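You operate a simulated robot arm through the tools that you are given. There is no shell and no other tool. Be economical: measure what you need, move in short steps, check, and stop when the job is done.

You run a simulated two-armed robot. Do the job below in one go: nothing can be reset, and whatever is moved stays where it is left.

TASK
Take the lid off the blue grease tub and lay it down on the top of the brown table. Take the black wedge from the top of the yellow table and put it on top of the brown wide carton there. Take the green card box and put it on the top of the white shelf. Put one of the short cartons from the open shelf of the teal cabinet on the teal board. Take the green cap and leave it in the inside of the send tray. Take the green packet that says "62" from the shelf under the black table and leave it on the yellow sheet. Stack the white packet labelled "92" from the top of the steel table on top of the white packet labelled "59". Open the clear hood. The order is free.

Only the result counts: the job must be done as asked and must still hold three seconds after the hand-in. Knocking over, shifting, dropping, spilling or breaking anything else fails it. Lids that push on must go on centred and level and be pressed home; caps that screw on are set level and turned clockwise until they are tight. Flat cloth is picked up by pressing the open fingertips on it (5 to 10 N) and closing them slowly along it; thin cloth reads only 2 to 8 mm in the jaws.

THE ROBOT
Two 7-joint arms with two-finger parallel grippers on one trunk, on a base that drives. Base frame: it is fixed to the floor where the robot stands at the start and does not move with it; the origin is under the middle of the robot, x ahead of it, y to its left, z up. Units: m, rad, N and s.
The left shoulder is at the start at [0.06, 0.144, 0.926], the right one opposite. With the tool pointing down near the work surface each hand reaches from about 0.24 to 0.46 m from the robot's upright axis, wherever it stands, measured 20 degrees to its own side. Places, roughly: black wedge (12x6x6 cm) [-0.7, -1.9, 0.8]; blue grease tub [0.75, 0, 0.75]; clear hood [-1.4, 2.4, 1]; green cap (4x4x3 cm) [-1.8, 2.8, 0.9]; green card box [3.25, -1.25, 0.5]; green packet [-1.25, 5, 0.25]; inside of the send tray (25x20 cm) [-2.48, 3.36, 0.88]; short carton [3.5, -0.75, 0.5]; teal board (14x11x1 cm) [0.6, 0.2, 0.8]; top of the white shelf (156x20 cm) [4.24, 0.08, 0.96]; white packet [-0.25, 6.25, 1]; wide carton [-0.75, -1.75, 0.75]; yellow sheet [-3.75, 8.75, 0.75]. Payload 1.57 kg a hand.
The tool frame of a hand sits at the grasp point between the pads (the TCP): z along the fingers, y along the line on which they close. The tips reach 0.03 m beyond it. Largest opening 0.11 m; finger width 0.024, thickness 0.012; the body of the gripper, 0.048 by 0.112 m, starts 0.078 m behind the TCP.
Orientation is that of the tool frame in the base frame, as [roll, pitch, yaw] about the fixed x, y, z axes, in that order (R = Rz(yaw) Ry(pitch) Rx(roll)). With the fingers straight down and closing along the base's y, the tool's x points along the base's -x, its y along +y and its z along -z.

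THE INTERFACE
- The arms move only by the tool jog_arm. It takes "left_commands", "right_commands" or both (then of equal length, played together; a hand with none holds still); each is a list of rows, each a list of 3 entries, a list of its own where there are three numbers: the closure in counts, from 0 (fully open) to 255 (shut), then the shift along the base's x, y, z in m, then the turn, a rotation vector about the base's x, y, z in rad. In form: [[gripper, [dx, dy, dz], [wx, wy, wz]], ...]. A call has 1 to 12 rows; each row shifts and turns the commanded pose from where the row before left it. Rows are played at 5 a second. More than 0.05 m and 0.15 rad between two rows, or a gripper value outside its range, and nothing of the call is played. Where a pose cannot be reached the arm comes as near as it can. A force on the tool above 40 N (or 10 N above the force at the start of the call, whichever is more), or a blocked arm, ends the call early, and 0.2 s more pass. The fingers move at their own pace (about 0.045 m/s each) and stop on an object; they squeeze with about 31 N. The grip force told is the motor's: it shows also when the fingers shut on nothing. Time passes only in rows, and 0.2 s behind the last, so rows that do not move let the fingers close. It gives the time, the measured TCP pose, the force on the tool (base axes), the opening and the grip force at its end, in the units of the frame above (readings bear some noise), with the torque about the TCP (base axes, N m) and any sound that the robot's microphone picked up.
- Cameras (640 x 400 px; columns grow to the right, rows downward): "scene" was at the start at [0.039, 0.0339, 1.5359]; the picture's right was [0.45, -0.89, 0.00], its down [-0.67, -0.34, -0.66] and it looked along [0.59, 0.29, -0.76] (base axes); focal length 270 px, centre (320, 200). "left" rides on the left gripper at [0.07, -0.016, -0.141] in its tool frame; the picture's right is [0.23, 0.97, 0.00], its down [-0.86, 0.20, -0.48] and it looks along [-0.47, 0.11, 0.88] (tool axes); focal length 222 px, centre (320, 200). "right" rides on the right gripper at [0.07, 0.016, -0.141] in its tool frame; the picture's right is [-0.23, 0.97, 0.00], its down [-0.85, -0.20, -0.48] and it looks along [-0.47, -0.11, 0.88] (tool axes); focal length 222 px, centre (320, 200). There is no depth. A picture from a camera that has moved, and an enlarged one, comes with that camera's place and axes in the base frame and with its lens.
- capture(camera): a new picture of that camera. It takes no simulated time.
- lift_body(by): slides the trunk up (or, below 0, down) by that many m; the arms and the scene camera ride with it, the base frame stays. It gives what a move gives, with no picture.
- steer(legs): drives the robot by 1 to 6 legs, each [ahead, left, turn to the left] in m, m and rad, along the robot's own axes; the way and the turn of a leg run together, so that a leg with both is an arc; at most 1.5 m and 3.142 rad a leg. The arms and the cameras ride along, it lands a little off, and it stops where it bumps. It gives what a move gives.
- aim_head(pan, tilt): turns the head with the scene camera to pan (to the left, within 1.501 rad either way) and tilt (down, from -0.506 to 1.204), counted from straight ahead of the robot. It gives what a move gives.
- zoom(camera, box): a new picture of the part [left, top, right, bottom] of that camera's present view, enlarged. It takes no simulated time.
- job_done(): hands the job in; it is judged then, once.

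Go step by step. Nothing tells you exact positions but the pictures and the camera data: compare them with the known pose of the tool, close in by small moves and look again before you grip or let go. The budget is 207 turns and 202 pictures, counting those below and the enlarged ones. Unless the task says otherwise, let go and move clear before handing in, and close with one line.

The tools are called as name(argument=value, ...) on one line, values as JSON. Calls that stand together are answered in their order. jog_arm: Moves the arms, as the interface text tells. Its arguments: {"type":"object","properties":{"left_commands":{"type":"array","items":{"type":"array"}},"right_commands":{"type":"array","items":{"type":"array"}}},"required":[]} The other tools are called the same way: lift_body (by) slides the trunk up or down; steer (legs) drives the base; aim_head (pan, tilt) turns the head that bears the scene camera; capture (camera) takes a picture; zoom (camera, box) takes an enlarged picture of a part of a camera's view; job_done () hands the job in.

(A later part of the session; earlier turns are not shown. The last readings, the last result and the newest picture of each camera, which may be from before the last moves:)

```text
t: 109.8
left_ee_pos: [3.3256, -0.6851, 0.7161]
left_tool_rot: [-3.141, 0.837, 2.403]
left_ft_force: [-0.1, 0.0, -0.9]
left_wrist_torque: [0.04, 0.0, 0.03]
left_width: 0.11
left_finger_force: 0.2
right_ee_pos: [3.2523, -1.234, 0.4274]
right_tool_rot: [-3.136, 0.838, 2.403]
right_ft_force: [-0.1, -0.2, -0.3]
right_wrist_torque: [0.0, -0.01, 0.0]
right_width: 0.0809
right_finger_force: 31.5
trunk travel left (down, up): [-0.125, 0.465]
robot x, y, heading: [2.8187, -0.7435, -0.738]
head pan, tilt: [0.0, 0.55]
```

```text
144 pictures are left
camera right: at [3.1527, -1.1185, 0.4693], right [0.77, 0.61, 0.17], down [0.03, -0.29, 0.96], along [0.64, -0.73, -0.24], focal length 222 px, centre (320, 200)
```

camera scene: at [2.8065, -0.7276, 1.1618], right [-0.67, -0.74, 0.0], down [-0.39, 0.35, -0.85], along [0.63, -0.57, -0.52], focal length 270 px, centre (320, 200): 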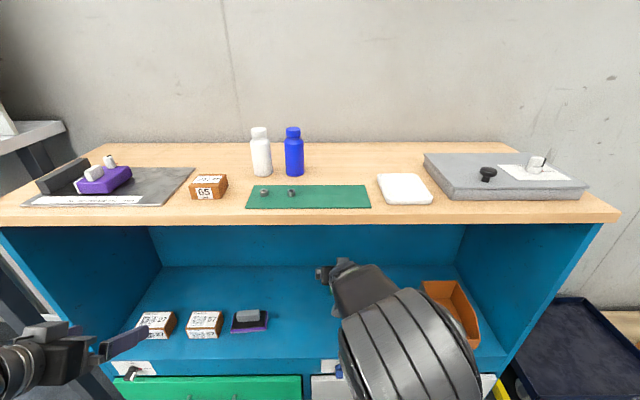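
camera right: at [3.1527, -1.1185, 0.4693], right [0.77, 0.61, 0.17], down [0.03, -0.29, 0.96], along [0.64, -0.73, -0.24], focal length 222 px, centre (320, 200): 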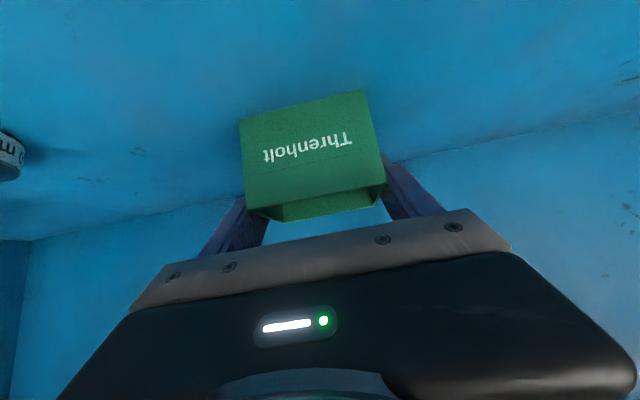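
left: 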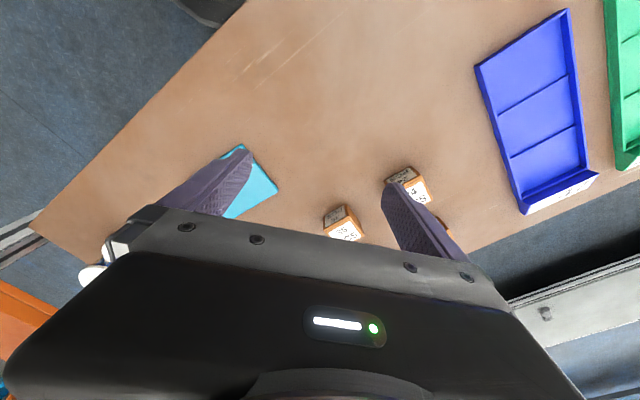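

The green box is gripped at 8.1 cm. Lift it clear and withdraw from the cabinet by backing the base, box staying level.

jog_arm(right_commands=[[255, [0, 0, 0.02], [0, 0, 0]], [255, [0, 0, 0.03], [0, 0, 0]], [255, [-0.01, 0.009, 0.03], [0, 0, 0]], [255, [-0.02, 0.018, 0.0], [0, 0, 0]], [255, [-0.03, 0.027, 0.0], [0, 0, 0]], [255, [-0.03, 0.027, 0], [0, 0, 0]], [255, [0, 0, 0], [0, 0, 0]]])

steer(legs=[[-0.2, 0.05, 0]])

capture(camera="scene")

capture(camera="left")

```text
t: 111.5
left_ee_pos: [3.3252, -0.6841, 0.7162]
left_tool_rot: [-3.139, 0.837, 2.405]
left_ft_force: [0.4, 0.3, 0.0]
left_wrist_torque: [0.02, -0.03, -0.01]
left_width: 0.11
left_finger_force: 0.0
right_ee_pos: [3.1634, -1.1535, 0.5059]
right_tool_rot: [-3.135, 0.836, 2.402]
right_ft_force: [0.2, 0.2, -0.3]
right_wrist_torque: [-0.03, 0.01, -0.02]
right_width: 0.0808
right_finger_force: 31.1
trunk travel left (down, up): [-0.125, 0.465]
robot x, y, heading: [2.824, -0.7392, -0.738]
head pan, tilt: [0.0, 0.55]
```

```text
t: 113.0
left_ee_pos: [3.2163, -0.5151, 0.7161]
left_tool_rot: [-3.139, 0.838, 2.402]
left_ft_force: [0.2, 0.8, 1.0]
left_wrist_torque: [-0.02, 0.01, -0.01]
left_width: 0.1098
left_finger_force: 0.1
right_ee_pos: [3.0529, -0.9852, 0.5068]
right_tool_rot: [-3.137, 0.838, 2.402]
right_ft_force: [0.5, -0.8, -0.4]
right_wrist_torque: [0.01, -0.05, 0.01]
right_width: 0.081
right_finger_force: 30.8
trunk travel left (down, up): [-0.125, 0.465]
robot x, y, heading: [2.7103, -0.5692, -0.735]
head pan, tilt: [0.0, 0.55]
```

```text
143 pictures are left
camera scene: at [2.755, -0.6119, 1.1618], right [-0.67, -0.74, 0.0], down [-0.39, 0.35, -0.85], along [0.63, -0.58, -0.52], focal length 270 px, centre (320, 200)
```

scene: 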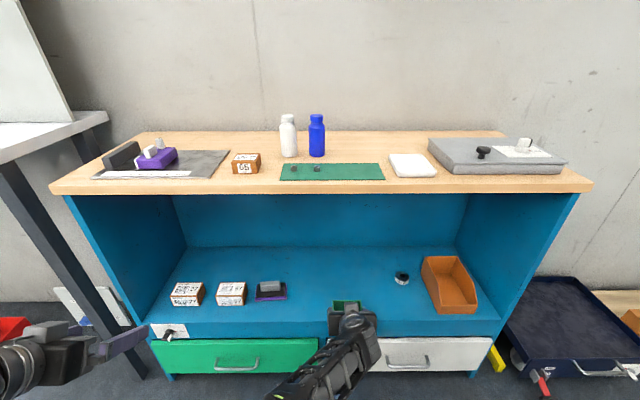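

```text
142 pictures are left
camera left: at [3.0942, -0.4253, 0.7589], right [0.55, 0.82, -0.17], down [0.3, 0.0, 0.96], along [0.78, -0.57, -0.24], focal length 222 px, centre (320, 200)
```

left: 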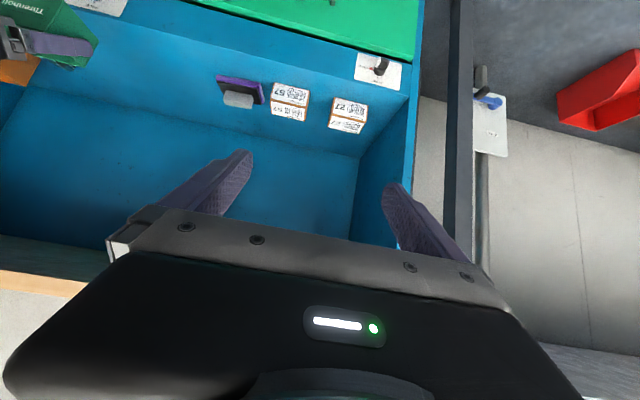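

Box is out and held. Now the left hand goes for carton "57": advance toward it with clearance and look.

jog_arm(left_commands=[[0, [0.0177, -0.0314, -0.0243], [0, 0, 0]], [0, [0.0177, -0.0314, -0.0243], [0, 0, 0]], [0, [0.0177, -0.0314, -0.0243], [0, 0, 0]], [0, [0.0177, -0.0314, -0.0243], [0, 0, 0]], [0, [0.0177, -0.0314, -0.0243], [0, 0, 0]], [0, [0.0177, -0.0314, -0.0243], [0, 0, 0]], [0, [0.0177, -0.0314, -0.0243], [0, 0, 0]], [0, [0, 0, 0], [0, 0, 0]]])

capture(camera="left")

```text
t: 114.8
left_ee_pos: [3.339, -0.7359, 0.5465]
left_tool_rot: [-3.139, 0.837, 2.403]
left_ft_force: [0.3, -0.9, -0.4]
left_wrist_torque: [0.03, 0.01, -0.01]
left_width: 0.1102
left_finger_force: 0.1
right_ee_pos: [3.0521, -0.9851, 0.5074]
right_tool_rot: [-3.136, 0.837, 2.402]
right_ft_force: [0.8, 0.1, -1.0]
right_wrist_torque: [-0.01, 0.02, -0.02]
right_width: 0.0812
right_finger_force: 31.2
trunk travel left (down, up): [-0.125, 0.465]
robot x, y, heading: [2.7089, -0.5711, -0.743]
head pan, tilt: [0.0, 0.55]
```

```text
141 pictures are left
camera left: at [3.2173, -0.6454, 0.5903], right [0.54, 0.82, -0.17], down [0.3, 0.0, 0.96], along [0.78, -0.57, -0.24], focal length 222 px, centre (320, 200)
```

left: 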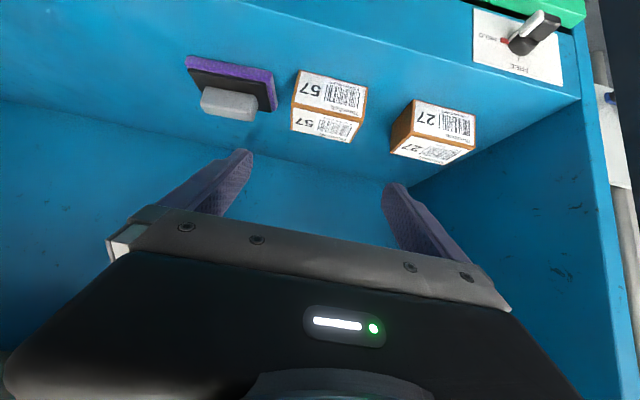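

Carton "27" has more free room around it than "57", so I take that one. I slide the base left 0.14 to bring the left hand in front of it.

steer(legs=[[0, 0.14, 0]])

capture(camera="left")

```text
t: 116.2
left_ee_pos: [3.4343, -0.6319, 0.547]
left_tool_rot: [-3.14, 0.839, 2.403]
left_ft_force: [-1.0, -0.1, -0.3]
left_wrist_torque: [-0.03, 0.02, 0.0]
left_width: 0.1099
left_finger_force: 0.0
right_ee_pos: [3.1471, -0.8797, 0.5079]
right_tool_rot: [-3.137, 0.837, 2.402]
right_ft_force: [0.0, 0.2, -0.2]
right_wrist_torque: [-0.04, 0.03, 0.01]
right_width: 0.0811
right_finger_force: 31.1
trunk travel left (down, up): [-0.125, 0.465]
robot x, y, heading: [2.805, -0.4678, -0.733]
head pan, tilt: [0.0, 0.55]
```

```text
140 pictures are left
camera left: at [3.3125, -0.5401, 0.5906], right [0.54, 0.82, -0.17], down [0.3, 0.0, 0.96], along [0.79, -0.57, -0.24], focal length 222 px, centre (320, 200)
```

left: 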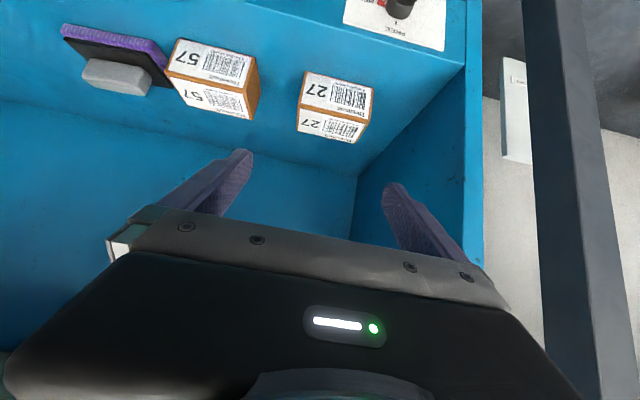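

Carton 27 is centred near (3.519,-0.695). Move above it and check.

jog_arm(left_commands=[[0, [0.028, -0.021, -0.015], [0, 0, 0]], [0, [0.028, -0.021, -0.015], [0, 0, 0]], [0, [0.028, -0.021, -0.02], [0, 0, 0]], [0, [0, 0, -0.02], [0, 0, 0]], [0, [0, 0, 0], [0, 0, 0]]])

capture(camera="left")

```text
t: 117.4
left_ee_pos: [3.5196, -0.6932, 0.4766]
left_tool_rot: [-3.138, 0.837, 2.403]
left_ft_force: [-0.3, -0.3, -0.5]
left_wrist_torque: [0.02, 0.02, 0.01]
left_width: 0.1098
left_finger_force: 0.0
right_ee_pos: [3.1482, -0.8807, 0.5068]
right_tool_rot: [-3.137, 0.837, 2.404]
right_ft_force: [0.2, 0.0, -0.2]
right_wrist_torque: [0.01, 0.03, 0.01]
right_width: 0.0811
right_finger_force: 31.0
trunk travel left (down, up): [-0.125, 0.465]
robot x, y, heading: [2.8103, -0.4661, -0.743]
head pan, tilt: [0.0, 0.55]
```

```text
139 pictures are left
camera left: at [3.3973, -0.6041, 0.5199], right [0.54, 0.82, -0.17], down [0.3, 0.0, 0.96], along [0.79, -0.57, -0.24], focal length 222 px, centre (320, 200)
```

left: 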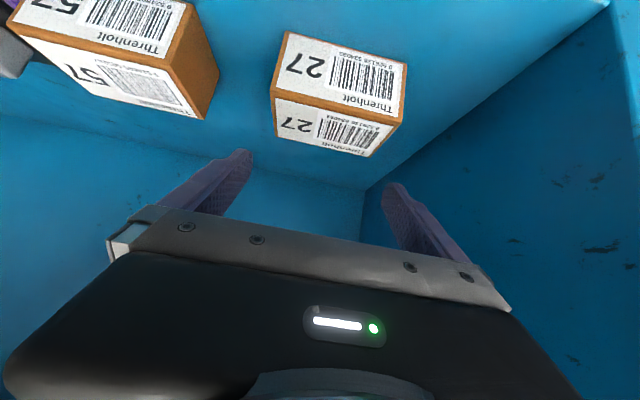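

Centred. Descend and close.

jog_arm(left_commands=[[0, [0, -0.001, -0.03], [0, 0, 0]], [0, [0, 0, -0.03], [0, 0, 0]], [0, [0, 0, -0.006], [0, 0, 0]], [60, [0, 0, 0], [0, 0, 0]], [120, [0, 0, 0], [0, 0, 0]], [180, [0, 0, 0], [0, 0, 0]], [255, [0, 0, 0], [0, 0, 0]], [255, [0, 0, 0], [0, 0, 0]]])

capture(camera="left")

```text
t: 119.2
left_ee_pos: [3.5199, -0.6945, 0.4099]
left_tool_rot: [-3.14, 0.837, 2.403]
left_ft_force: [-0.5, -1.4, 0.9]
left_wrist_torque: [0.0, -0.13, -0.07]
left_width: 0.0896
left_finger_force: 30.6
right_ee_pos: [3.1474, -0.8816, 0.5071]
right_tool_rot: [-3.138, 0.838, 2.402]
right_ft_force: [0.5, 0.1, -0.5]
right_wrist_torque: [0.0, -0.02, -0.02]
right_width: 0.0809
right_finger_force: 31.3
trunk travel left (down, up): [-0.125, 0.465]
robot x, y, heading: [2.8092, -0.4676, -0.744]
head pan, tilt: [0.0, 0.55]
```

```text
138 pictures are left
camera left: at [3.3977, -0.6044, 0.4531], right [0.54, 0.82, -0.17], down [0.3, 0.0, 0.96], along [0.78, -0.57, -0.24], focal length 222 px, centre (320, 200)
```

left: 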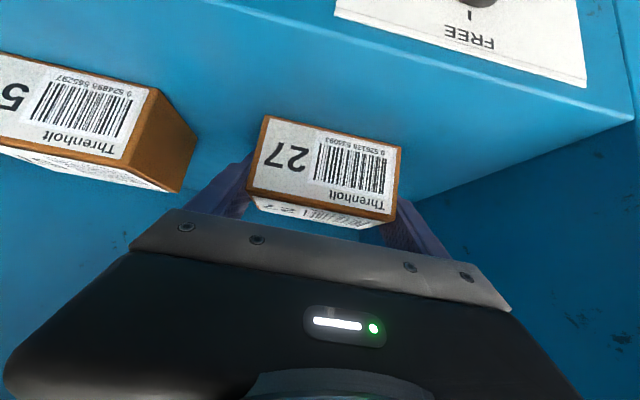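

Carton 27 is held. Lift and back the base out of the cabinet.

jog_arm(left_commands=[[255, [0, 0, 0.02], [0, 0, 0]], [255, [0, 0, 0.03], [0, 0, 0]], [255, [0, 0, 0.04], [0, 0, 0]], [255, [0, 0, 0.03], [0, 0, 0]], [255, [0, 0, 0], [0, 0, 0]]])

steer(legs=[[-0.6, 0, 0]])

lift_body(by=0.465)

aim_head(pan=0.7, tilt=0.5)

capture(camera="scene")

```text
t: 120.4
left_ee_pos: [3.5198, -0.6947, 0.5302]
left_tool_rot: [-3.14, 0.835, 2.403]
left_ft_force: [0.0, -0.1, -3.4]
left_wrist_torque: [-0.07, 0.04, 0.01]
left_width: 0.0897
left_finger_force: 31.1
right_ee_pos: [3.1469, -0.8805, 0.5051]
right_tool_rot: [-3.135, 0.839, 2.404]
right_ft_force: [0.0, -0.2, -0.7]
right_wrist_torque: [0.02, -0.01, 0.02]
right_width: 0.0809
right_finger_force: 31.1
trunk travel left (down, up): [-0.125, 0.465]
robot x, y, heading: [2.8092, -0.4619, -0.744]
head pan, tilt: [0.0, 0.55]
```

```text
t: 123.8
left_ee_pos: [3.0808, -0.2914, 0.531]
left_tool_rot: [-3.139, 0.836, 2.408]
left_ft_force: [-0.4, 0.3, -2.6]
left_wrist_torque: [0.0, 0.0, 0.0]
left_width: 0.0901
left_finger_force: 30.7
right_ee_pos: [2.7096, -0.4781, 0.505]
right_tool_rot: [-3.136, 0.835, 2.409]
right_ft_force: [-0.1, -1.0, -0.4]
right_wrist_torque: [-0.01, 0.0, -0.01]
right_width: 0.0808
right_finger_force: 31.2
trunk travel left (down, up): [-0.125, 0.465]
robot x, y, heading: [2.367, -0.0659, -0.737]
head pan, tilt: [0.0, 0.55]
```

```text
refused: 0.465 is not a number from -0.4 to 0.4
```

```text
t: 124.8
left_ee_pos: [3.0805, -0.2908, 0.5302]
left_tool_rot: [-3.139, 0.837, 2.407]
left_ft_force: [-0.6, -0.4, -2.3]
left_wrist_torque: [0.03, 0.02, -0.03]
left_width: 0.0899
left_finger_force: 31.3
right_ee_pos: [2.7091, -0.4783, 0.5061]
right_tool_rot: [-3.136, 0.838, 2.408]
right_ft_force: [-0.6, 0.1, -0.6]
right_wrist_torque: [0.03, -0.01, 0.0]
right_width: 0.0809
right_finger_force: 30.5
trunk travel left (down, up): [-0.125, 0.465]
robot x, y, heading: [2.3692, -0.0666, -0.732]
head pan, tilt: [0.7, 0.499]
```

```text
137 pictures are left
camera scene: at [2.4346, -0.0502, 1.1663], right [-0.04, -1.0, 0.0], down [-0.48, 0.02, -0.88], along [0.88, -0.03, -0.48], focal length 270 px, centre (320, 200)
```

scene: 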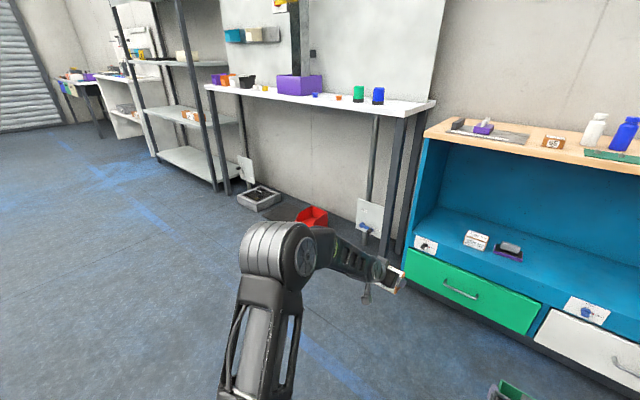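

Both items are held outside. I raise the trunk and shift left toward the white narrow shelf (top at 0.96).

lift_body(by=0.4)

steer(legs=[[0, 1.2, 0]])

lift_body(by=0.065)

aim_head(pan=0.0, tilt=0.4)

capture(camera="scene")

```text
t: 128.7
left_ee_pos: [3.0806, -0.2915, 0.9303]
left_tool_rot: [-3.14, 0.836, 2.409]
left_ft_force: [-0.3, 0.0, -2.5]
left_wrist_torque: [-0.02, 0.01, 0.0]
left_width: 0.0901
left_finger_force: 31.4
right_ee_pos: [2.7103, -0.479, 0.9072]
right_tool_rot: [-3.138, 0.837, 2.407]
right_ft_force: [0.4, 0.5, -0.8]
right_wrist_torque: [0.04, -0.03, -0.01]
right_width: 0.0808
right_finger_force: 31.2
trunk travel left (down, up): [-0.525, 0.065]
robot x, y, heading: [2.3677, -0.0637, -0.732]
head pan, tilt: [0.7, 0.499]
```

```text
t: 134.7
left_ee_pos: [3.8859, 0.602, 0.9318]
left_tool_rot: [-3.139, 0.835, 2.409]
left_ft_force: [-0.1, 0.4, -3.0]
left_wrist_torque: [0.03, -0.03, 0.0]
left_width: 0.0897
left_finger_force: 30.6
right_ee_pos: [3.5143, 0.4126, 0.9062]
right_tool_rot: [-3.133, 0.838, 2.408]
right_ft_force: [0.3, 0.3, -0.4]
right_wrist_torque: [0.0, -0.02, 0.01]
right_width: 0.0807
right_finger_force: 31.0
trunk travel left (down, up): [-0.525, 0.065]
robot x, y, heading: [3.1674, 0.8235, -0.732]
head pan, tilt: [0.7, 0.499]
```

```text
t: 135.8
left_ee_pos: [3.8849, 0.6, 0.9945]
left_tool_rot: [-3.14, 0.837, 2.408]
left_ft_force: [0.4, -0.3, -2.2]
left_wrist_torque: [-0.01, -0.02, 0.0]
left_width: 0.0899
left_finger_force: 30.9
right_ee_pos: [3.5142, 0.4123, 0.9719]
right_tool_rot: [-3.134, 0.838, 2.409]
right_ft_force: [-0.1, 0.3, -1.2]
right_wrist_torque: [-0.06, -0.03, -0.04]
right_width: 0.0807
right_finger_force: 31.1
trunk travel left (down, up): [-0.59, 0.0]
robot x, y, heading: [3.1727, 0.8261, -0.732]
head pan, tilt: [0.7, 0.499]
```

```text
t: 136.8
left_ee_pos: [3.8853, 0.599, 0.9955]
left_tool_rot: [-3.139, 0.836, 2.409]
left_ft_force: [0.0, -0.1, -3.1]
left_wrist_torque: [0.03, 0.02, 0.01]
left_width: 0.0899
left_finger_force: 31.2
right_ee_pos: [3.5131, 0.413, 0.9715]
right_tool_rot: [-3.137, 0.838, 2.409]
right_ft_force: [-0.1, -0.2, -0.5]
right_wrist_torque: [0.0, 0.01, 0.02]
right_width: 0.0811
right_finger_force: 31.0
trunk travel left (down, up): [-0.59, 0.0]
robot x, y, heading: [3.1721, 0.8258, -0.729]
head pan, tilt: [0.0, 0.4]
```

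```text
136 pictures are left
camera scene: at [3.2167, 0.7821, 1.6405], right [-0.67, -0.74, 0.0], down [-0.29, 0.26, -0.92], along [0.68, -0.62, -0.39], focal length 270 px, centre (320, 200)
```

scene: 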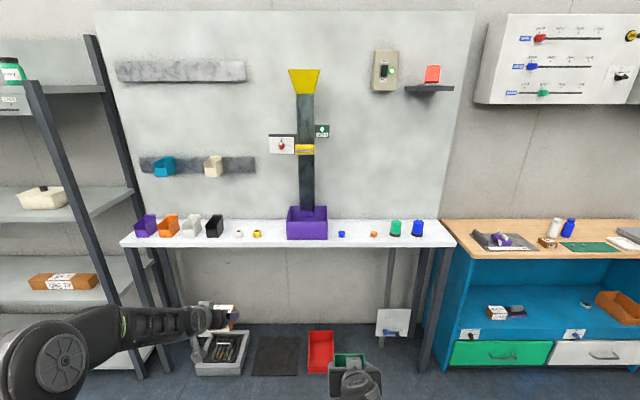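

zoom(camera="scene", box=[110, 180, 460, 290])

```text
1.83 times, centred on (285, 235) of scene
camera zoom: at [3.2167, 0.7821, 1.6405], right [-0.67, -0.74, 0.0], down [-0.29, 0.26, -0.92], along [0.68, -0.62, -0.39], focal length 494 px, centre (384, 136)
```

zoom: 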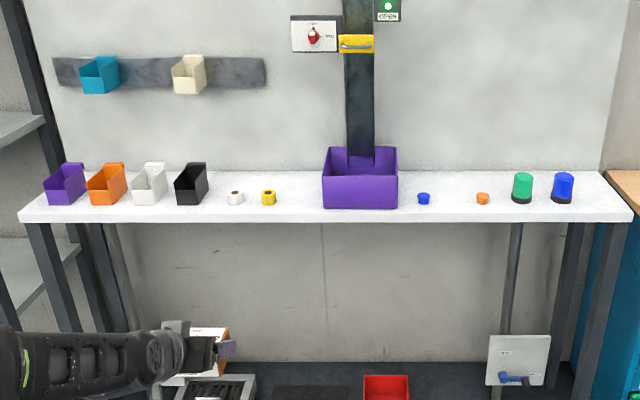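

I choose the free spot between the blue and orange caps, shelf depth f≈2.95–3.17. Retract the left hand, raise the right one, then drive up.

jog_arm(right_commands=[[255, [0, 0, 0.03], [0, 0, 0]], [255, [0, 0, 0.03], [0, 0, 0]], [255, [0, 0, 0.03], [0, 0, 0]], [255, [0, 0, 0.01], [0, 0, 0]], [255, [0, 0, 0], [0, 0, 0]], [255, [0, 0, 0], [0, 0, 0]], [255, [0, 0, 0], [0, 0, 0]]], left_commands=[[255, [-0.0316, 0.0289, 0.01], [0, 0, 0]], [255, [-0.0316, 0.0289, 0.01], [0, 0, 0]], [255, [-0.0316, 0.0289, 0.01], [0, 0, 0]], [255, [-0.0316, 0.0289, 0.01], [0, 0, 0]], [255, [-0.0316, 0.0289, 0.01], [0, 0, 0]], [255, [-0.0316, 0.0289, 0.01], [0, 0, 0]], [255, [-0.0316, 0.0289, 0.01], [0, 0, 0]]])

steer(legs=[[0, -0.09, 0], [0.5, 0, 0]])

aim_head(pan=-0.1, tilt=0.7)

capture(camera="scene")

```text
t: 138.4
left_ee_pos: [3.7116, 0.7982, 1.0837]
left_tool_rot: [-3.138, 0.833, 2.409]
left_ft_force: [-0.9, 0.8, -3.5]
left_wrist_torque: [0.0, 0.04, -0.01]
left_width: 0.09
left_finger_force: 31.1
left hand out of reach, approached as far as the arm can: row 6, 7
right_ee_pos: [3.5134, 0.4145, 1.0732]
right_tool_rot: [-3.136, 0.838, 2.408]
right_ft_force: [-0.2, 0.4, -0.7]
right_wrist_torque: [0.01, 0.0, -0.01]
right_width: 0.0807
right_finger_force: 31.2
trunk travel left (down, up): [-0.59, 0.0]
robot x, y, heading: [3.1699, 0.823, -0.732]
head pan, tilt: [0.0, 0.4]
```

```text
t: 142.1
left_ee_pos: [4.0255, 0.3922, 1.0839]
left_tool_rot: [-3.139, 0.833, 2.405]
left_ft_force: [-0.6, 0.4, -3.0]
left_wrist_torque: [0.02, 0.03, -0.05]
left_width: 0.0896
left_finger_force: 30.7
right_ee_pos: [3.8251, 0.0097, 1.073]
right_tool_rot: [-3.135, 0.839, 2.405]
right_ft_force: [-0.4, -0.1, -1.0]
right_wrist_torque: [-0.01, -0.02, -0.04]
right_width: 0.0808
right_finger_force: 31.1
trunk travel left (down, up): [-0.59, 0.0]
robot x, y, heading: [3.4801, 0.4219, -0.738]
head pan, tilt: [0.0, 0.4]
```

```text
t: 142.9
left_ee_pos: [4.0233, 0.3925, 1.0838]
left_tool_rot: [-3.139, 0.834, 2.405]
left_ft_force: [-0.6, -0.5, -2.1]
left_wrist_torque: [0.0, -0.01, -0.01]
left_width: 0.0899
left_finger_force: 30.9
right_ee_pos: [3.8246, 0.0097, 1.0728]
right_tool_rot: [-3.136, 0.838, 2.406]
right_ft_force: [0.7, 0.0, -1.0]
right_wrist_torque: [0.0, 0.02, 0.02]
right_width: 0.0811
right_finger_force: 31.0
trunk travel left (down, up): [-0.59, 0.0]
robot x, y, heading: [3.4838, 0.4249, -0.74]
head pan, tilt: [-0.099, 0.7]
```

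```text
134 pictures are left
camera scene: at [3.5166, 0.3786, 1.6137], right [-0.74, -0.67, 0.0], down [-0.43, 0.48, -0.77], along [0.51, -0.57, -0.64], focal length 270 px, centre (320, 200)
```

scene: 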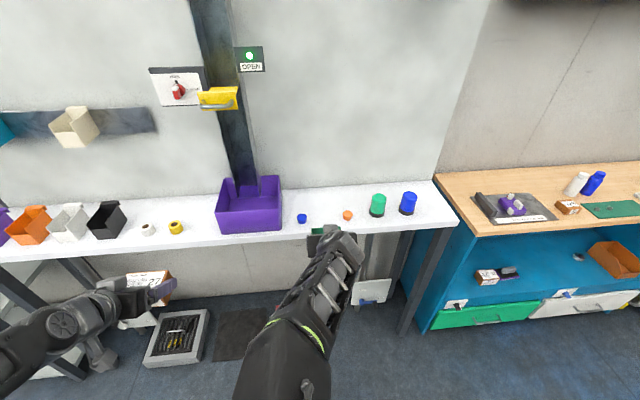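

Positions confirmed. Drive 0.1 further, then extend the right hand over the spot and look.

steer(legs=[[0.1, 0, 0]])

jog_arm(right_commands=[[255, [0.024, -0.0285, 0], [0, 0, 0]], [255, [0.024, -0.0285, 0], [0, 0, 0]], [255, [0.024, -0.0285, 0], [0, 0, 0]], [255, [0.024, -0.0285, 0], [0, 0, 0]], [255, [0, 0, 0], [0, 0, 0]]])

capture(camera="right")

capture(camera="scene")

```text
t: 144.0
left_ee_pos: [4.1002, 0.3235, 1.0823]
left_tool_rot: [-3.139, 0.833, 2.406]
left_ft_force: [0.3, -1.2, -3.0]
left_wrist_torque: [0.03, 0.04, 0.03]
left_width: 0.0898
left_finger_force: 31.1
right_ee_pos: [3.901, -0.0582, 1.0724]
right_tool_rot: [-3.136, 0.837, 2.404]
right_ft_force: [-0.7, 0.4, -0.5]
right_wrist_torque: [-0.01, 0.02, -0.03]
right_width: 0.081
right_finger_force: 30.7
trunk travel left (down, up): [-0.59, 0.0]
robot x, y, heading: [3.559, 0.3575, -0.738]
head pan, tilt: [-0.099, 0.7]
```

```text
t: 145.2
left_ee_pos: [4.0996, 0.325, 1.0841]
left_tool_rot: [-3.138, 0.834, 2.406]
left_ft_force: [0.2, 0.1, -3.3]
left_wrist_torque: [0.01, 0.02, 0.0]
left_width: 0.0899
left_finger_force: 31.0
right_ee_pos: [3.9954, -0.1734, 1.0733]
right_tool_rot: [-3.136, 0.839, 2.405]
right_ft_force: [0.2, 0.7, -0.4]
right_wrist_torque: [0.02, 0.01, 0.0]
right_width: 0.0808
right_finger_force: 31.3
trunk travel left (down, up): [-0.59, 0.0]
robot x, y, heading: [3.555, 0.3558, -0.741]
head pan, tilt: [-0.099, 0.7]
```

```text
133 pictures are left
camera right: at [3.8965, -0.0585, 1.1166], right [0.77, 0.62, 0.17], down [0.03, -0.29, 0.96], along [0.64, -0.73, -0.24], focal length 222 px, centre (320, 200)
```

right: 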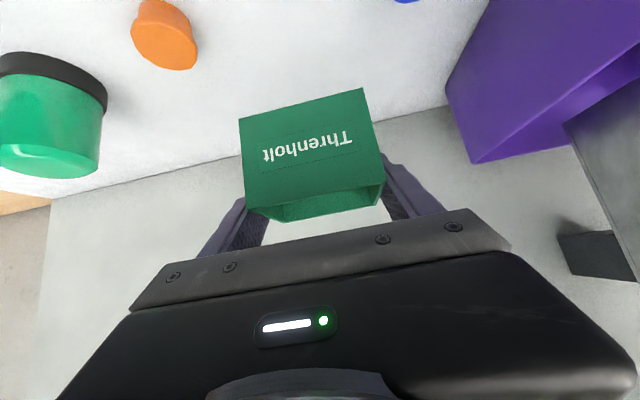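

```text
132 pictures are left
camera scene: at [3.5908, 0.3113, 1.6137], right [-0.74, -0.67, 0.0], down [-0.43, 0.48, -0.77], along [0.51, -0.57, -0.64], focal length 270 px, centre (320, 200)
```

scene: 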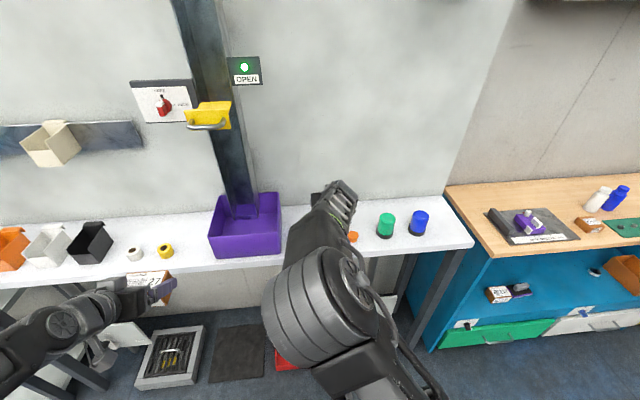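

Placement looks right, clear of caps and the purple bin. Lower slowly to contact.

jog_arm(right_commands=[[255, [0, 0, -0.03], [0, 0, 0]], [255, [0, 0, -0.015], [0, 0, 0]], [255, [0, 0, -0.005], [0, 0, 0]], [255, [0, 0, -0.003], [0, 0, 0]], [255, [0, 0, -0.003], [0, 0, 0]], [255, [0, 0, -0.003], [0, 0, 0]], [255, [0, 0, 0], [0, 0, 0]]])

capture(camera="right")

```text
t: 146.8
left_ee_pos: [4.0989, 0.3237, 1.083]
left_tool_rot: [-3.139, 0.834, 2.407]
left_ft_force: [0.4, -0.4, -3.1]
left_wrist_torque: [-0.04, -0.01, -0.03]
left_width: 0.0895
left_finger_force: 31.0
right_ee_pos: [3.9945, -0.1725, 1.0143]
right_tool_rot: [-3.135, 0.839, 2.406]
right_ft_force: [-0.4, 0.3, -0.6]
right_wrist_torque: [0.02, -0.01, -0.02]
right_width: 0.0808
right_finger_force: 30.5
trunk travel left (down, up): [-0.59, 0.0]
robot x, y, heading: [3.5546, 0.3559, -0.738]
head pan, tilt: [-0.099, 0.7]
```

```text
131 pictures are left
camera right: at [3.896, -0.0572, 1.0564], right [0.77, 0.62, 0.16], down [0.03, -0.29, 0.96], along [0.64, -0.73, -0.24], focal length 222 px, centre (320, 200)
```

right: 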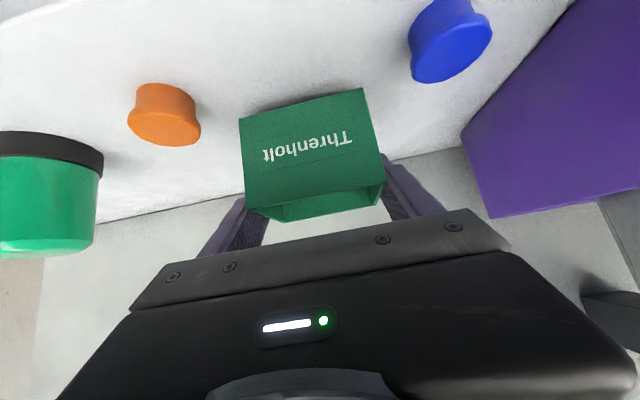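

No contact yet; continue in 2.5 mm steps.

jog_arm(right_commands=[[255, [0, 0, -0.0025], [0, 0, 0]], [255, [0, 0, -0.0025], [0, 0, 0]], [255, [0, 0, -0.0025], [0, 0, 0]], [255, [0, 0, -0.0025], [0, 0, 0]], [255, [0, 0, 0], [0, 0, 0]]])

```text
t: 148.0
left_ee_pos: [4.0991, 0.3256, 1.0836]
left_tool_rot: [-3.137, 0.834, 2.405]
left_ft_force: [-0.6, -0.2, -2.7]
left_wrist_torque: [0.03, 0.03, 0.03]
left_width: 0.0899
left_finger_force: 30.8
right_ee_pos: [3.9964, -0.1717, 1.0034]
right_tool_rot: [-3.135, 0.838, 2.405]
right_ft_force: [-0.5, -1.2, -0.3]
right_wrist_torque: [-0.04, 0.01, -0.01]
right_width: 0.081
right_finger_force: 30.9
trunk travel left (down, up): [-0.59, 0.0]
robot x, y, heading: [3.5567, 0.3528, -0.737]
head pan, tilt: [-0.099, 0.7]
```

jog_arm(right_commands=[[255, [0, 0, -0.003], [0, 0, 0]], [255, [0, 0, -0.003], [0, 0, 0]], [255, [0, 0, -0.003], [0, 0, 0]], [255, [0, 0, -0.003], [0, 0, 0]], [255, [0, 0, -0.003], [0, 0, 0]], [255, [0, 0, -0.003], [0, 0, 0]]])

capture(camera="right")

```text
t: 149.4
left_ee_pos: [4.0972, 0.3259, 1.0842]
left_tool_rot: [-3.137, 0.835, 2.406]
left_ft_force: [-0.2, -0.2, -3.2]
left_wrist_torque: [0.02, 0.05, 0.0]
left_width: 0.0901
left_finger_force: 31.2
right_ee_pos: [3.9946, -0.1715, 0.9887]
right_tool_rot: [-3.133, 0.842, 2.405]
right_ft_force: [3.1, -4.4, 28.3]
right_wrist_torque: [0.44, 0.24, -0.02]
right_width: 0.0815
right_finger_force: 30.8
trunk travel left (down, up): [-0.59, 0.0]
robot x, y, heading: [3.56, 0.3576, -0.737]
head pan, tilt: [-0.099, 0.7]
```

```text
130 pictures are left
camera right: at [3.8951, -0.0561, 1.0312], right [0.77, 0.62, 0.16], down [0.03, -0.29, 0.96], along [0.64, -0.73, -0.24], focal length 222 px, centre (320, 200)
```

right: 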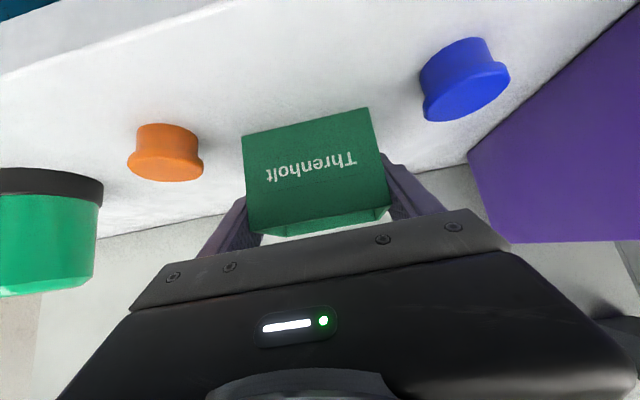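

Contact felt. Relieve slightly, open only a little, and lift straight up.

jog_arm(right_commands=[[255, [0, 0, 0.002], [0, 0, 0]], [120, [0, 0, 0], [0, 0, 0]], [60, [0, 0, 0], [0, 0, 0]], [35, [0, 0, 0], [0, 0, 0]], [35, [0, 0, 0], [0, 0, 0]], [35, [0, 0, 0], [0, 0, 0]]])

capture(camera="right")

```text
t: 150.8
left_ee_pos: [4.0996, 0.3253, 1.0832]
left_tool_rot: [-3.14, 0.834, 2.404]
left_ft_force: [-0.1, -0.3, -2.5]
left_wrist_torque: [0.0, 0.0, -0.03]
left_width: 0.0899
left_finger_force: 30.2
right_ee_pos: [3.9954, -0.1719, 0.988]
right_tool_rot: [-3.135, 0.839, 2.405]
right_ft_force: [-0.7, -0.5, -0.1]
right_wrist_torque: [-0.02, 0.04, -0.03]
right_width: 0.095
right_finger_force: 0.1
trunk travel left (down, up): [-0.59, 0.0]
robot x, y, heading: [3.5586, 0.3577, -0.741]
head pan, tilt: [-0.099, 0.7]
```

```text
129 pictures are left
camera right: at [3.8963, -0.0568, 1.0307], right [0.77, 0.62, 0.16], down [0.03, -0.29, 0.96], along [0.64, -0.73, -0.24], focal length 222 px, centre (320, 200)
```

right: 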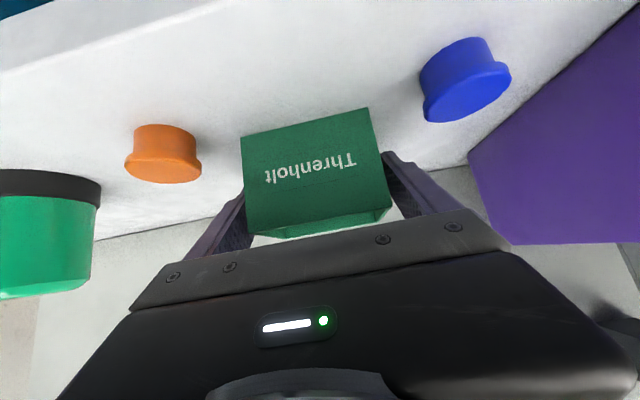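

Released and box stands; lift straight up and check.

jog_arm(right_commands=[[35, [0, 0, 0.02], [0, 0, 0]], [35, [0, 0, 0.03], [0, 0, 0]], [35, [0, 0, 0.04], [0, 0, 0]], [35, [0, 0, 0.03], [0, 0, 0]], [35, [-0.03, 0.027, 0], [0, 0, 0]], [35, [-0.03, 0.027, 0], [0, 0, 0]], [35, [-0.03, 0.027, 0], [0, 0, 0]]])

capture(camera="right")

```text
t: 152.4
left_ee_pos: [4.0982, 0.325, 1.0851]
left_tool_rot: [-3.138, 0.832, 2.406]
left_ft_force: [0.1, 0.3, -2.9]
left_wrist_torque: [0.03, 0.02, 0.04]
left_width: 0.0898
left_finger_force: 30.9
right_ee_pos: [3.904, -0.089, 1.108]
right_tool_rot: [-3.137, 0.84, 2.404]
right_ft_force: [-0.4, 0.1, 0.1]
right_wrist_torque: [0.02, -0.01, 0.0]
right_width: 0.095
right_finger_force: 0.1
trunk travel left (down, up): [-0.59, 0.0]
robot x, y, heading: [3.5556, 0.3575, -0.735]
head pan, tilt: [-0.099, 0.7]
```

```text
128 pictures are left
camera right: at [3.8047, 0.0259, 1.1505], right [0.77, 0.62, 0.17], down [0.03, -0.29, 0.96], along [0.64, -0.73, -0.24], focal length 222 px, centre (320, 200)
```

right: 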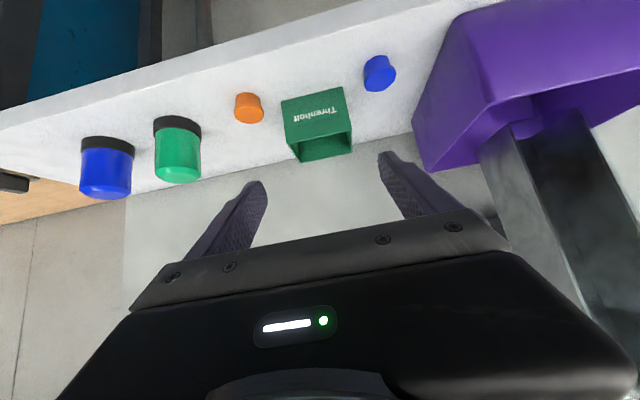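

The green box stands on the white shelf. Now I carry carton 27 to the brown table: back off and retrace the route.

steer(legs=[[-0.6, 0, 0], [0, -1.3, 0], [0, -0.25, 0], [0, 0, -1.87]])

aim_head(pan=0.0, tilt=0.5)

capture(camera="scene")

```text
t: 167.8
left_ee_pos: [1.9187, -0.9274, 1.0841]
left_tool_rot: [-3.138, 0.834, 0.591]
left_ft_force: [-0.3, 0.2, -3.0]
left_wrist_torque: [-0.03, -0.02, -0.01]
left_width: 0.0899
left_finger_force: 31.0
right_ee_pos: [1.5612, -0.6395, 1.1069]
right_tool_rot: [-3.136, 0.839, 0.593]
right_ft_force: [-0.4, -0.5, 0.3]
right_wrist_torque: [-0.02, 0.03, 0.02]
right_width: 0.0951
right_finger_force: 0.1
trunk travel left (down, up): [-0.59, 0.0]
robot x, y, heading: [2.0758, -0.4116, -2.555]
head pan, tilt: [-0.099, 0.7]
```

```text
t: 168.6
left_ee_pos: [1.9193, -0.9272, 1.0835]
left_tool_rot: [-3.138, 0.833, 0.592]
left_ft_force: [0.3, 0.4, -2.4]
left_wrist_torque: [-0.05, -0.01, 0.01]
left_width: 0.0899
left_finger_force: 31.1
right_ee_pos: [1.5625, -0.6407, 1.1073]
right_tool_rot: [-3.137, 0.837, 0.592]
right_ft_force: [0.2, -0.2, 0.5]
right_wrist_torque: [0.02, -0.02, -0.01]
right_width: 0.0951
right_finger_force: 0.0
trunk travel left (down, up): [-0.59, 0.0]
robot x, y, heading: [2.0821, -0.4079, -2.555]
head pan, tilt: [0.0, 0.499]
```

```text
127 pictures are left
camera scene: at [2.0267, -0.4439, 1.6313], right [-0.56, 0.83, 0.0], down [0.4, 0.27, -0.88], along [-0.73, -0.49, -0.48], focal length 270 px, centre (320, 200)
```

scene: 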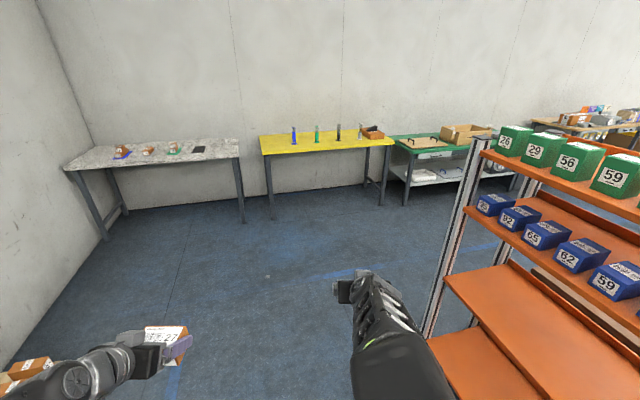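

Clear path ahead; I continue to the brown table side, turn and strafe into position.

steer(legs=[[0.9, 0, 0], [0.8, 0, 0], [0, 0, -2.93], [0, 0.9, 0], [0.2, 0, 0]])

aim_head(pan=0.1, tilt=0.8)

capture(camera="scene")

```text
t: 189.6
left_ee_pos: [0.2983, 0.0046, 1.0834]
left_tool_rot: [-3.139, 0.832, -2.415]
left_ft_force: [-0.1, 0.5, -2.4]
left_wrist_torque: [-0.04, 0.0, 0.0]
left_width: 0.0898
left_finger_force: 31.3
right_ee_pos: [0.6903, -0.232, 1.1056]
right_tool_rot: [-3.137, 0.837, -2.415]
right_ft_force: [-0.1, 0.7, 0.3]
right_wrist_torque: [0.01, 0.05, 0.03]
right_width: 0.095
right_finger_force: 0.0
trunk travel left (down, up): [-0.59, 0.0]
robot x, y, heading: [0.2109, -0.5305, 0.725]
head pan, tilt: [0.0, 0.499]
```

```text
t: 190.4
left_ee_pos: [0.2973, 0.0046, 1.0841]
left_tool_rot: [-3.137, 0.835, -2.414]
left_ft_force: [-1.0, 0.0, -3.2]
left_wrist_torque: [0.02, -0.04, -0.02]
left_width: 0.0898
left_finger_force: 31.0
right_ee_pos: [0.6882, -0.2322, 1.1076]
right_tool_rot: [-3.137, 0.838, -2.415]
right_ft_force: [-0.2, 0.9, 0.1]
right_wrist_torque: [-0.01, 0.03, -0.02]
right_width: 0.095
right_finger_force: 0.1
trunk travel left (down, up): [-0.59, 0.0]
robot x, y, heading: [0.2113, -0.5312, 0.726]
head pan, tilt: [0.099, 0.799]
```

```text
126 pictures are left
camera scene: at [0.2413, -0.4928, 1.6055], right [0.73, -0.68, 0.0], down [-0.49, -0.53, -0.7], along [0.47, 0.51, -0.72], focal length 270 px, centre (320, 200)
```

scene: 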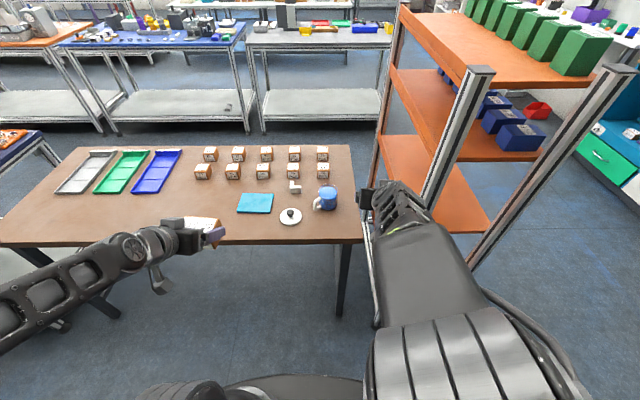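

The board is at (0.57, 0.255) as expected. I pull the right hand away from the rack, align the heading to the board and move closer.

jog_arm(right_commands=[[35, [-0.03, -0.025, 0.02], [0, 0, 0]], [35, [-0.03, -0.025, 0.02], [0, 0, 0]], [35, [-0.03, -0.025, 0], [0, 0, 0]]])

steer(legs=[[0, 0, 0.07], [0.2, 0, 0]])

capture(camera="scene")

```text
t: 191.2
left_ee_pos: [0.2953, 0.004, 1.0827]
left_tool_rot: [-3.137, 0.834, -2.413]
left_ft_force: [0.0, 0.2, -2.3]
left_wrist_torque: [-0.02, -0.02, -0.03]
left_width: 0.0897
left_finger_force: 30.9
right_ee_pos: [0.6778, -0.3535, 1.1068]
right_tool_rot: [3.078, 0.719, -2.68]
right_ft_force: [-0.3, 0.0, -0.2]
right_wrist_torque: [0.04, -0.01, -0.02]
right_width: 0.0946
right_finger_force: 0.2
trunk travel left (down, up): [-0.59, 0.0]
robot x, y, heading: [0.2117, -0.5327, 0.724]
head pan, tilt: [0.099, 0.799]
stopped in row 3 (right hand): the arm was blocked; the commanded pose is now the measured one
```

```text
t: 193.2
left_ee_pos: [0.403, 0.154, 1.0832]
left_tool_rot: [-3.139, 0.833, -2.345]
left_ft_force: [0.1, -0.7, -3.1]
left_wrist_torque: [-0.05, 0.01, 0.0]
left_width: 0.0897
left_finger_force: 31.1
right_ee_pos: [0.8061, -0.1759, 1.1053]
right_tool_rot: [3.079, 0.718, -2.608]
right_ft_force: [-0.6, 0.7, 0.2]
right_wrist_torque: [-0.04, 0.05, -0.01]
right_width: 0.0951
right_finger_force: 0.0
trunk travel left (down, up): [-0.59, 0.0]
robot x, y, heading: [0.3532, -0.3848, 0.792]
head pan, tilt: [0.099, 0.799]
```

```text
125 pictures are left
camera scene: at [0.3809, -0.3454, 1.6053], right [0.78, -0.63, 0.0], down [-0.45, -0.56, -0.7], along [0.44, 0.54, -0.72], focal length 270 px, centre (320, 200)
```

scene: 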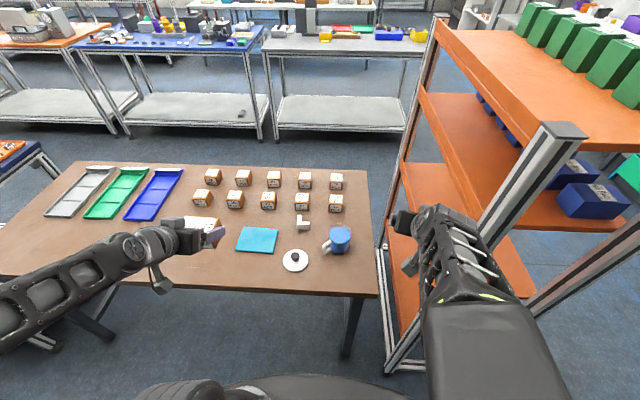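

The right arm got into an awkward spot near the rack. I shift the right hand left, away from the rack, in small steps.

jog_arm(right_commands=[[35, [-0.02, 0.02, 0], [0, 0, 0]], [35, [-0.03, 0.03, 0], [0, 0, 0]], [35, [-0.03, 0.03, 0], [0, 0, 0]], [35, [-0.03, 0.03, 0], [0, 0, 0]]])

zoom(camera="scene", box=[320, 20, 640, 400])

```text
t: 194.1
left_ee_pos: [0.4023, 0.1531, 1.0822]
left_tool_rot: [-3.136, 0.831, -2.346]
left_ft_force: [-0.4, 0.6, -2.4]
left_wrist_torque: [-0.03, 0.03, 0.01]
left_width: 0.0899
left_finger_force: 30.9
right_ee_pos: [0.7212, -0.0919, 1.0998]
right_tool_rot: [2.909, 0.595, -2.725]
right_ft_force: [0.7, 0.0, 0.5]
right_wrist_torque: [-0.01, 0.01, -0.02]
right_width: 0.0949
right_finger_force: 0.1
trunk travel left (down, up): [-0.59, 0.0]
robot x, y, heading: [0.3492, -0.3874, 0.8]
head pan, tilt: [0.099, 0.799]
stopped in row 4 (right hand): the arm was blocked; the commanded pose is now the measured one
```

```text
1.05 times, centred on (480, 210) of scene (not enlarged: the box is as wide or as high as the picture)
camera zoom: at [0.3798, -0.3462, 1.6054], right [0.78, -0.63, 0.0], down [-0.45, -0.56, -0.7], along [0.44, 0.54, -0.72], focal length 284 px, centre (152, 190)
```

zoom: 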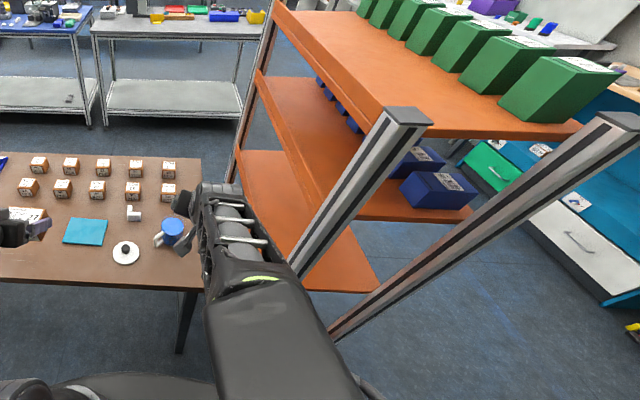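

I back off to free space to restore the right arm's posture before placing.

steer(legs=[[-0.3, 0, 0], [0, 0.15, 0]])

jog_arm(right_commands=[[35, [0, 0, -0.04], [0, 0, 0]], [35, [0, 0, -0.04], [0, 0, 0]], [35, [0, 0, -0.04], [0, 0, 0]], [35, [0, 0, 0], [0, 0, 0]]])

capture(camera="scene")

```text
t: 197.2
left_ee_pos: [0.0797, 0.0411, 1.0835]
left_tool_rot: [-3.135, 0.833, -2.339]
left_ft_force: [-0.2, 0.5, -2.6]
left_wrist_torque: [-0.05, 0.01, -0.02]
left_width: 0.0897
left_finger_force: 31.3
right_ee_pos: [0.3985, -0.2025, 1.0982]
right_tool_rot: [2.911, 0.595, -2.723]
right_ft_force: [-0.4, 0.0, 0.1]
right_wrist_torque: [-0.02, -0.05, -0.02]
right_width: 0.0947
right_finger_force: 0.2
trunk travel left (down, up): [-0.59, 0.0]
robot x, y, heading: [0.0312, -0.5014, 0.797]
head pan, tilt: [0.099, 0.799]
```

```text
t: 198.2
left_ee_pos: [0.0781, 0.0395, 1.0843]
left_tool_rot: [-3.135, 0.832, -2.342]
left_ft_force: [-0.4, -0.3, -2.0]
left_wrist_torque: [-0.04, 0.01, 0.0]
left_width: 0.0898
left_finger_force: 30.9
right_ee_pos: [0.3993, -0.2034, 0.98]
right_tool_rot: [2.908, 0.596, -2.726]
right_ft_force: [-0.3, -0.5, -0.3]
right_wrist_torque: [0.02, 0.01, 0.0]
right_width: 0.0951
right_finger_force: 0.0
trunk travel left (down, up): [-0.59, 0.0]
robot x, y, heading: [0.0263, -0.4976, 0.795]
head pan, tilt: [0.099, 0.799]
```

```text
123 pictures are left
camera scene: at [0.0585, -0.4604, 1.6054], right [0.78, -0.62, 0.0], down [-0.45, -0.56, -0.7], along [0.43, 0.55, -0.72], focal length 270 px, centre (320, 200)
```

scene: 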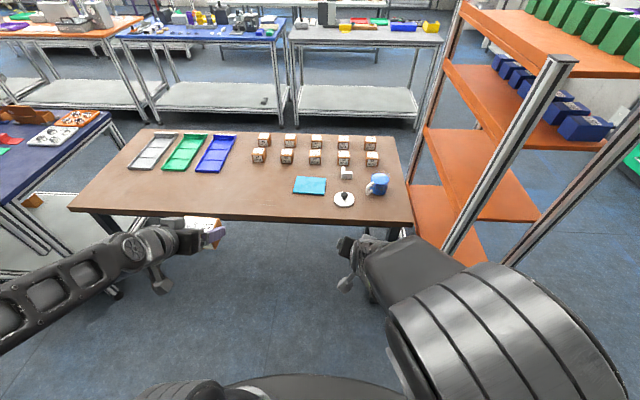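

jog_arm(right_commands=[[0, [0, 0, 0.01], [-0.0925, 0.087, 0]], [0, [0, 0, 0.01], [-0.0925, 0.087, 0]], [0, [0, 0, 0.01], [-0.0925, 0.087, 0]], [0, [0, 0, 0.01], [-0.0925, 0.087, 0]], [0, [0, 0, 0.01], [-0.0925, 0.087, 0]], [0, [0, 0, 0], [0, 0, 0]]])

capture(camera="scene")

```text
t: 199.6
left_ee_pos: [0.0799, 0.039, 1.0834]
left_tool_rot: [-3.137, 0.832, -2.343]
left_ft_force: [0.2, 0.0, -2.5]
left_wrist_torque: [-0.04, 0.03, -0.01]
left_width: 0.0897
left_finger_force: 30.9
right_ee_pos: [0.3986, -0.2046, 1.0302]
right_tool_rot: [-3.142, -0.001, -2.652]
right_ft_force: [0.6, -0.3, 0.4]
right_wrist_torque: [0.0, 0.0, 0.0]
right_width: 0.1098
right_finger_force: 0.1
trunk travel left (down, up): [-0.59, 0.0]
robot x, y, heading: [0.0321, -0.5003, 0.798]
head pan, tilt: [0.099, 0.799]
```

```text
122 pictures are left
camera scene: at [0.0589, -0.4602, 1.6054], right [0.78, -0.62, 0.0], down [-0.45, -0.56, -0.7], along [0.43, 0.55, -0.72], focal length 270 px, centre (320, 200)
```

scene: 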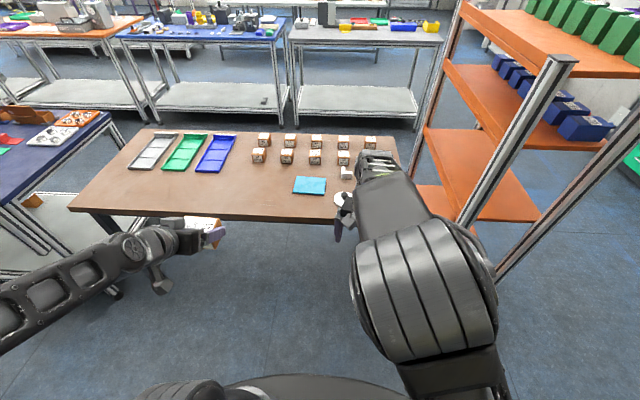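

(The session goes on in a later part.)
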